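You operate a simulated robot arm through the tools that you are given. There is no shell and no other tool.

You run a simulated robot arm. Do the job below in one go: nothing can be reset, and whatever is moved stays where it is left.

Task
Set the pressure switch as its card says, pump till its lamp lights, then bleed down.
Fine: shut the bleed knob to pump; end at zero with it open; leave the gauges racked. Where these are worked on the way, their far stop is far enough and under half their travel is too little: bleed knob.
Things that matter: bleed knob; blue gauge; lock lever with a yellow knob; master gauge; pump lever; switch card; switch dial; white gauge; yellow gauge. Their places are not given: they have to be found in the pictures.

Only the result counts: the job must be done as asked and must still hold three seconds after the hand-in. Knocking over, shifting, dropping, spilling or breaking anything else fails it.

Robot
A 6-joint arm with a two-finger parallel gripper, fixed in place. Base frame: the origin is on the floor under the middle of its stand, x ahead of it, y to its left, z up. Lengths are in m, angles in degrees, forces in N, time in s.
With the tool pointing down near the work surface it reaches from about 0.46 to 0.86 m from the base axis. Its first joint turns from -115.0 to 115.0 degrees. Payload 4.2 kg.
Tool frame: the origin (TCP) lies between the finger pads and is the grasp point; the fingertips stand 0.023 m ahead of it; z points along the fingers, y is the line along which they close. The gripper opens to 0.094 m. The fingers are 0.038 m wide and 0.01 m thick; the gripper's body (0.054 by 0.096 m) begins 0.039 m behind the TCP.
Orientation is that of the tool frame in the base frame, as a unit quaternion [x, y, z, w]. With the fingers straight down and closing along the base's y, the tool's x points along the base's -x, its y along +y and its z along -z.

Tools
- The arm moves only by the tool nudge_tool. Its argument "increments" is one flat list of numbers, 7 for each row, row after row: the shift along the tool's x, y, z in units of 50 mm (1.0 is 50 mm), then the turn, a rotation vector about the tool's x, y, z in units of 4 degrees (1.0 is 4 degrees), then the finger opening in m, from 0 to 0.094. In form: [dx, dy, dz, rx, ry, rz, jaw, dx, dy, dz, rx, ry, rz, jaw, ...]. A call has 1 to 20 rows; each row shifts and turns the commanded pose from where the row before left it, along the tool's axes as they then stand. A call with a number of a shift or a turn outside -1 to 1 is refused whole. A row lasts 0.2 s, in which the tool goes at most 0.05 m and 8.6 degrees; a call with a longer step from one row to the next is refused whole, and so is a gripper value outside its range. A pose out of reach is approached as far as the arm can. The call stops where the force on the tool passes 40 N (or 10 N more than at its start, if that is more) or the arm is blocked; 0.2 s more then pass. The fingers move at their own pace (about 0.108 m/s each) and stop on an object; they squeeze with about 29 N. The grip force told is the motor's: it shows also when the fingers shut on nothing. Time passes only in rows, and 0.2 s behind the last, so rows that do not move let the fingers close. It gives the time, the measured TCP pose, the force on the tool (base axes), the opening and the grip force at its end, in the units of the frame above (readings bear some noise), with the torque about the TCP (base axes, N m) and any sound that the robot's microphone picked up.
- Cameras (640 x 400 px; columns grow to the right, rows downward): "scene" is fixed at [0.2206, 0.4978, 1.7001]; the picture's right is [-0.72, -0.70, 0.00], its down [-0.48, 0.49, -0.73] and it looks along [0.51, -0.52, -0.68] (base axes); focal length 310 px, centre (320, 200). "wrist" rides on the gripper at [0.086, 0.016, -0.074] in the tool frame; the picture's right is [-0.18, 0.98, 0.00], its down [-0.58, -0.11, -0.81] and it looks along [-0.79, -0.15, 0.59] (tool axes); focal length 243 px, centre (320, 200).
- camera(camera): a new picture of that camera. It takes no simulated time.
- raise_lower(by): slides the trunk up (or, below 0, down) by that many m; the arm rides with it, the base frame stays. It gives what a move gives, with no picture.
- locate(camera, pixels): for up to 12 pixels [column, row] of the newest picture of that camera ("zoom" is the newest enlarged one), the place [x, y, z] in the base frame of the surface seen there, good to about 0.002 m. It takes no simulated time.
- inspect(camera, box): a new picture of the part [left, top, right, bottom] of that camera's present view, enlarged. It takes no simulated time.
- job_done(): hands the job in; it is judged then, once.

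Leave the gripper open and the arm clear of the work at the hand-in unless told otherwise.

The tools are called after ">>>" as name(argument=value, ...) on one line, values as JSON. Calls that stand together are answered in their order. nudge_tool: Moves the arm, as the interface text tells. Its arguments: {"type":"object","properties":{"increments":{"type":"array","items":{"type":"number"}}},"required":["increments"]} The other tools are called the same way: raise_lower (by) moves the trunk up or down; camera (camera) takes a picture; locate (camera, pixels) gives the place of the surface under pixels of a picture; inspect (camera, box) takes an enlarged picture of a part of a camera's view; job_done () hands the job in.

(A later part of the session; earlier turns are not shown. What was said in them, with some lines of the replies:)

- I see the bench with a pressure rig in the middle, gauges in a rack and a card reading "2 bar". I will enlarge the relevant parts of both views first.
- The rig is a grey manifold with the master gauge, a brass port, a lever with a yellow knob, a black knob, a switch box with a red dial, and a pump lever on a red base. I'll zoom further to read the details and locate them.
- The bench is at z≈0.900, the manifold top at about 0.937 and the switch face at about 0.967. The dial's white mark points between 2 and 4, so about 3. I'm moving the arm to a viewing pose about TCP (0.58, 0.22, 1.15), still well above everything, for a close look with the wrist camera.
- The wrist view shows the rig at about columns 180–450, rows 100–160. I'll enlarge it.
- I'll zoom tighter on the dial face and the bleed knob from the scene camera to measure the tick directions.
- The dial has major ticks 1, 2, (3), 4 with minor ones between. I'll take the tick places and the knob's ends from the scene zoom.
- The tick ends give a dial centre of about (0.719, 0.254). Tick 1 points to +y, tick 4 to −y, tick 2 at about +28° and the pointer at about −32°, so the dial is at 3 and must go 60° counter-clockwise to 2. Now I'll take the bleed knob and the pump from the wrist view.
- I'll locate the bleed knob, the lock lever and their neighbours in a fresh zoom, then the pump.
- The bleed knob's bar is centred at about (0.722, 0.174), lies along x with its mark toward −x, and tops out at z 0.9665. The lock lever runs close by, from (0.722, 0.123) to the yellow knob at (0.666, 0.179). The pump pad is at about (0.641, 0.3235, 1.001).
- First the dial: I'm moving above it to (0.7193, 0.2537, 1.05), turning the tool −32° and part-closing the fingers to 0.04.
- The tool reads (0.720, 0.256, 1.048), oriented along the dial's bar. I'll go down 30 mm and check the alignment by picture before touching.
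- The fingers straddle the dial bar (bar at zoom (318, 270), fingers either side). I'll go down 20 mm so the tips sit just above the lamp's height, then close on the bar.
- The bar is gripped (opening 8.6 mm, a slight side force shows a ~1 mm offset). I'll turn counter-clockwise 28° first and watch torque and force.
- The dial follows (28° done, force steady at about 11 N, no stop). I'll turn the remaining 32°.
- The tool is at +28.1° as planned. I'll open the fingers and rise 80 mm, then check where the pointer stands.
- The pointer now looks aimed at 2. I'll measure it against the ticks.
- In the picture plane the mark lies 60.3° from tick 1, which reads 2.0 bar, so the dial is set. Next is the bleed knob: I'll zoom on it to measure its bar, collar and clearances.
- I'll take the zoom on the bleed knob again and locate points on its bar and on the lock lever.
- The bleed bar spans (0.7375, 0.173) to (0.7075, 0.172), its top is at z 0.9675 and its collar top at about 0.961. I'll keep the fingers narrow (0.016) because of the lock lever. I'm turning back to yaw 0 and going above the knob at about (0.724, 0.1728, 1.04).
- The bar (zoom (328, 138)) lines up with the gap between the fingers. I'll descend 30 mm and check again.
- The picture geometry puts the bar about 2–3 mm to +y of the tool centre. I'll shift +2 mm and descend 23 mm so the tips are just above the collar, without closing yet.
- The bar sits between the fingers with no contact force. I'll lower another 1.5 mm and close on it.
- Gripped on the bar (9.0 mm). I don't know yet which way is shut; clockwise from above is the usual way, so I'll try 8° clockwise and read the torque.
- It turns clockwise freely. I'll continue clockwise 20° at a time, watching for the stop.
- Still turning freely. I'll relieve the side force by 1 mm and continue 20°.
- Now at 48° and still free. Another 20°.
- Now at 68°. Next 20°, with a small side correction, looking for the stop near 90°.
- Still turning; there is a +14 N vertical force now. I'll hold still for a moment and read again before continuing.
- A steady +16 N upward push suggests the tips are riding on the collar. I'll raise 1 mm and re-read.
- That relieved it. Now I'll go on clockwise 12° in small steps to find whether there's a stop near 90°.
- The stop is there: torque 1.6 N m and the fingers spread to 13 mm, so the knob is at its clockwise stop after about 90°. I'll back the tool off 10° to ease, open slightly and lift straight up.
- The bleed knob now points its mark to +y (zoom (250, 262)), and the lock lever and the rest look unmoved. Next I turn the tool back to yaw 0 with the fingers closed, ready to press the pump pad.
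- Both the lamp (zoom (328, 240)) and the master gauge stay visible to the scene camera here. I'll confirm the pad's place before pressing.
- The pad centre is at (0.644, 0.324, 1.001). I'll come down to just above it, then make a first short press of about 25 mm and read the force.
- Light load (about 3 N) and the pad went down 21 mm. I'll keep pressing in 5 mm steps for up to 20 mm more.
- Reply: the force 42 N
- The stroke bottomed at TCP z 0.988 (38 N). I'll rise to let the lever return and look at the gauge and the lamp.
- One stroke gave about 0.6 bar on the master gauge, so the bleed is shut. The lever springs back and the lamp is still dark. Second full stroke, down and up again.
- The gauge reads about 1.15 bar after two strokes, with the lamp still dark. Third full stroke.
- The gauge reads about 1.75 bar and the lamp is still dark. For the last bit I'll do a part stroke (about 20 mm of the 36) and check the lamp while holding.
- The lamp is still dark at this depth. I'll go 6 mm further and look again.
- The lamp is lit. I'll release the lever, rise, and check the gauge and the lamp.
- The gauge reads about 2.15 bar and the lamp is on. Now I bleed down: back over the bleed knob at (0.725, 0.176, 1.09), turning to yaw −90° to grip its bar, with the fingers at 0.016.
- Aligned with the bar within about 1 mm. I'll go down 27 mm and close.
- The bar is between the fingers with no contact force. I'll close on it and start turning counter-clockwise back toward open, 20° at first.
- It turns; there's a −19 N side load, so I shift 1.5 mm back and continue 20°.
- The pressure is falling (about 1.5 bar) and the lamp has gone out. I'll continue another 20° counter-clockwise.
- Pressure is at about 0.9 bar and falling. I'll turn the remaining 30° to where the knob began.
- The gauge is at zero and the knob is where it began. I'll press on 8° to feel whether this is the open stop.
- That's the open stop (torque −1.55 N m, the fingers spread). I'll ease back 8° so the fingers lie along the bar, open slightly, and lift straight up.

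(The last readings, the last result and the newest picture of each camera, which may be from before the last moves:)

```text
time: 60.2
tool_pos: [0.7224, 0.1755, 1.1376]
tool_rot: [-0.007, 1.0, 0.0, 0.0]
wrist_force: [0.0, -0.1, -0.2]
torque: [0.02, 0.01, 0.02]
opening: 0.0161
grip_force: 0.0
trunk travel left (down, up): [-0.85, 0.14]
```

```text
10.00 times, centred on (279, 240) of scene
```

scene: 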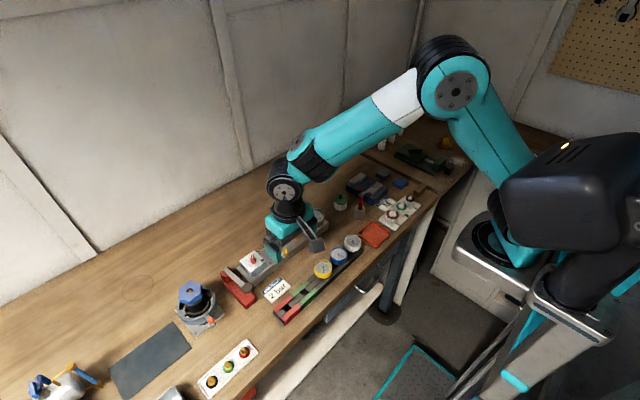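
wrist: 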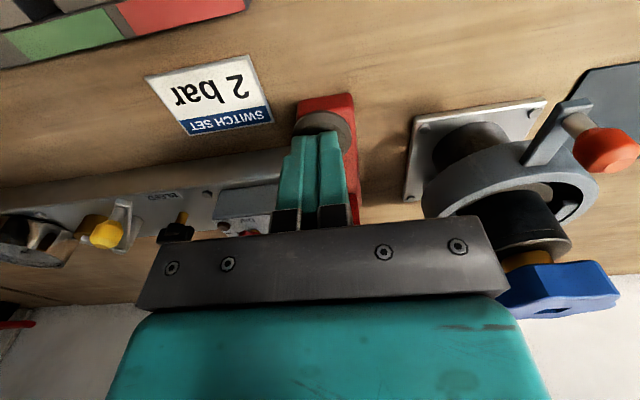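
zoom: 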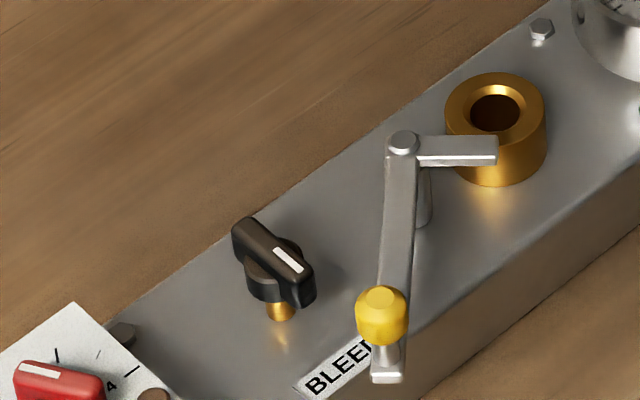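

The knob is back at open, the lamp is dark and the lock lever is untouched. I'll move the arm up and back near its start pose with the gripper open, then check everything.

>>> nudge_tool(increments=[0, 0, -0.9, 0, 0, 0, 0.03, 0, 0, -0.9, 0, 0, 0, 0.06, 0, 0, -0.9, 0, 0, 0, 0.094, 0.73, -0.37, -0.1, 0, 0, 0, 0.094, 0.73, -0.37, -0.1, 0, 0, 0, 0.094, 0.73, -0.37, -0.1, 0, 0, 0, 0.094, 0.73, -0.37, -0.1, 0, 0, 0, 0.094, 0.73, -0.37, -0.1, 0, 0, 0, 0.094, 0.73, -0.37, -0.1, 0, 0, 0, 0.094, 0, 0, 0, 0, 0, 0, 0.094])

>>> camera(camera="scene")

>>> inspect(camera="scene", box=[295, 200, 335, 230])

>>> inspect(camera="scene", box=[236, 246, 276, 271])

>>> inspect(camera="scene", box=[210, 190, 370, 330])

```text
time: 62.4
tool_pos: [0.5045, 0.0614, 1.3001]
tool_rot: [-0.007, 1.0, 0.0, 0.0]
wrist_force: [-0.4, 0.9, -0.5]
torque: [-0.01, -0.05, -0.02]
opening: 0.094
grip_force: 0.1
trunk travel left (down, up): [-0.85, 0.14]
```

```text
taken
```

scene: 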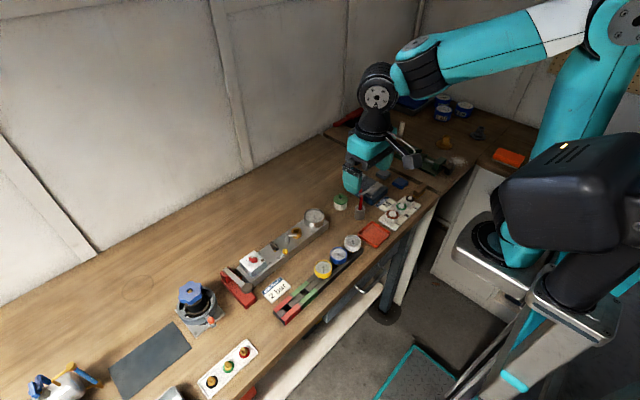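

```text
13.33 times, centred on (315, 215) of scene
```

zoom: 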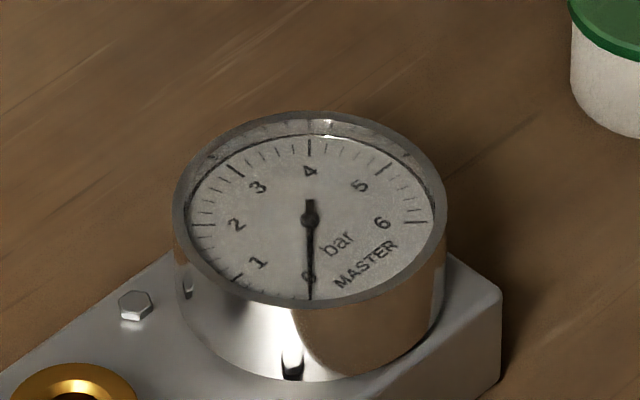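

```text
16.00 times, centred on (256, 258) of scene
```

zoom: 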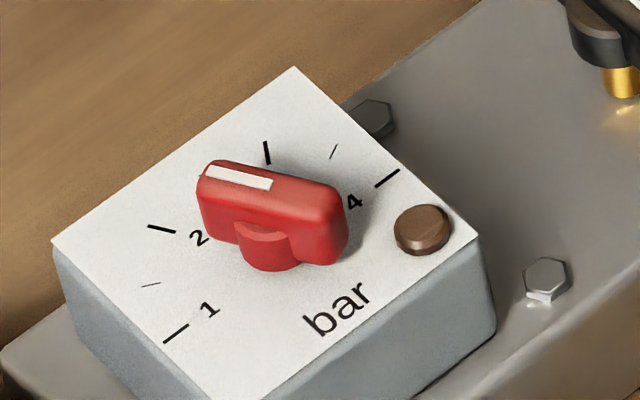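

```text
2.86 times, centred on (290, 260) of scene
```

zoom: 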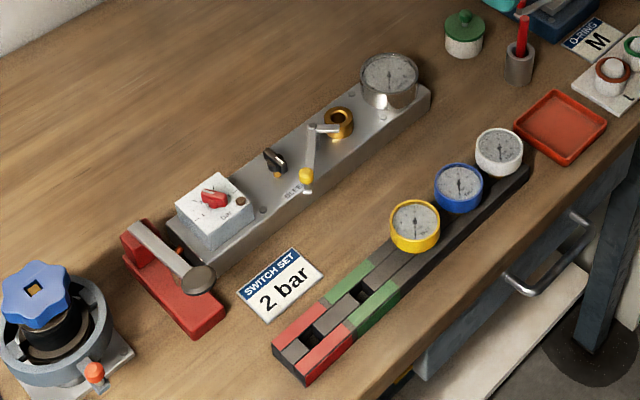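

The master gauge reads 0, the dial points at 2, the lamp is out and the bleed knob is at its open stop. The three gauges are still in their rack, nothing else has moved, and the arm is clear with the gripper open. I'm handing in the job.

>>> job_done()

```text
The job is handed in.
```

I finished the job and handed it in; no verdict on the result has come back yet.

- **Switch dial:** I turned it from 3 to 2 bar, as its card says. Measured against the tick marks, it reads 2.0.
- **Bleed knob, shut:** I turned it 90° clockwise to its stop. The gauge rose on the first stroke, so it was shut.
- **Pumping:** Three full strokes and one part stroke lit the lamp. The master gauge then read about 2.15 bar.
- **Bleed down:** I turned the knob back to its open stop. The lamp went out and the master gauge reads 0.
- **Everything else:** The white, blue and yellow gauges are still in their rack. The lock lever and the other objects look unmoved in the last pictures. The arm is clear, with the gripper open.
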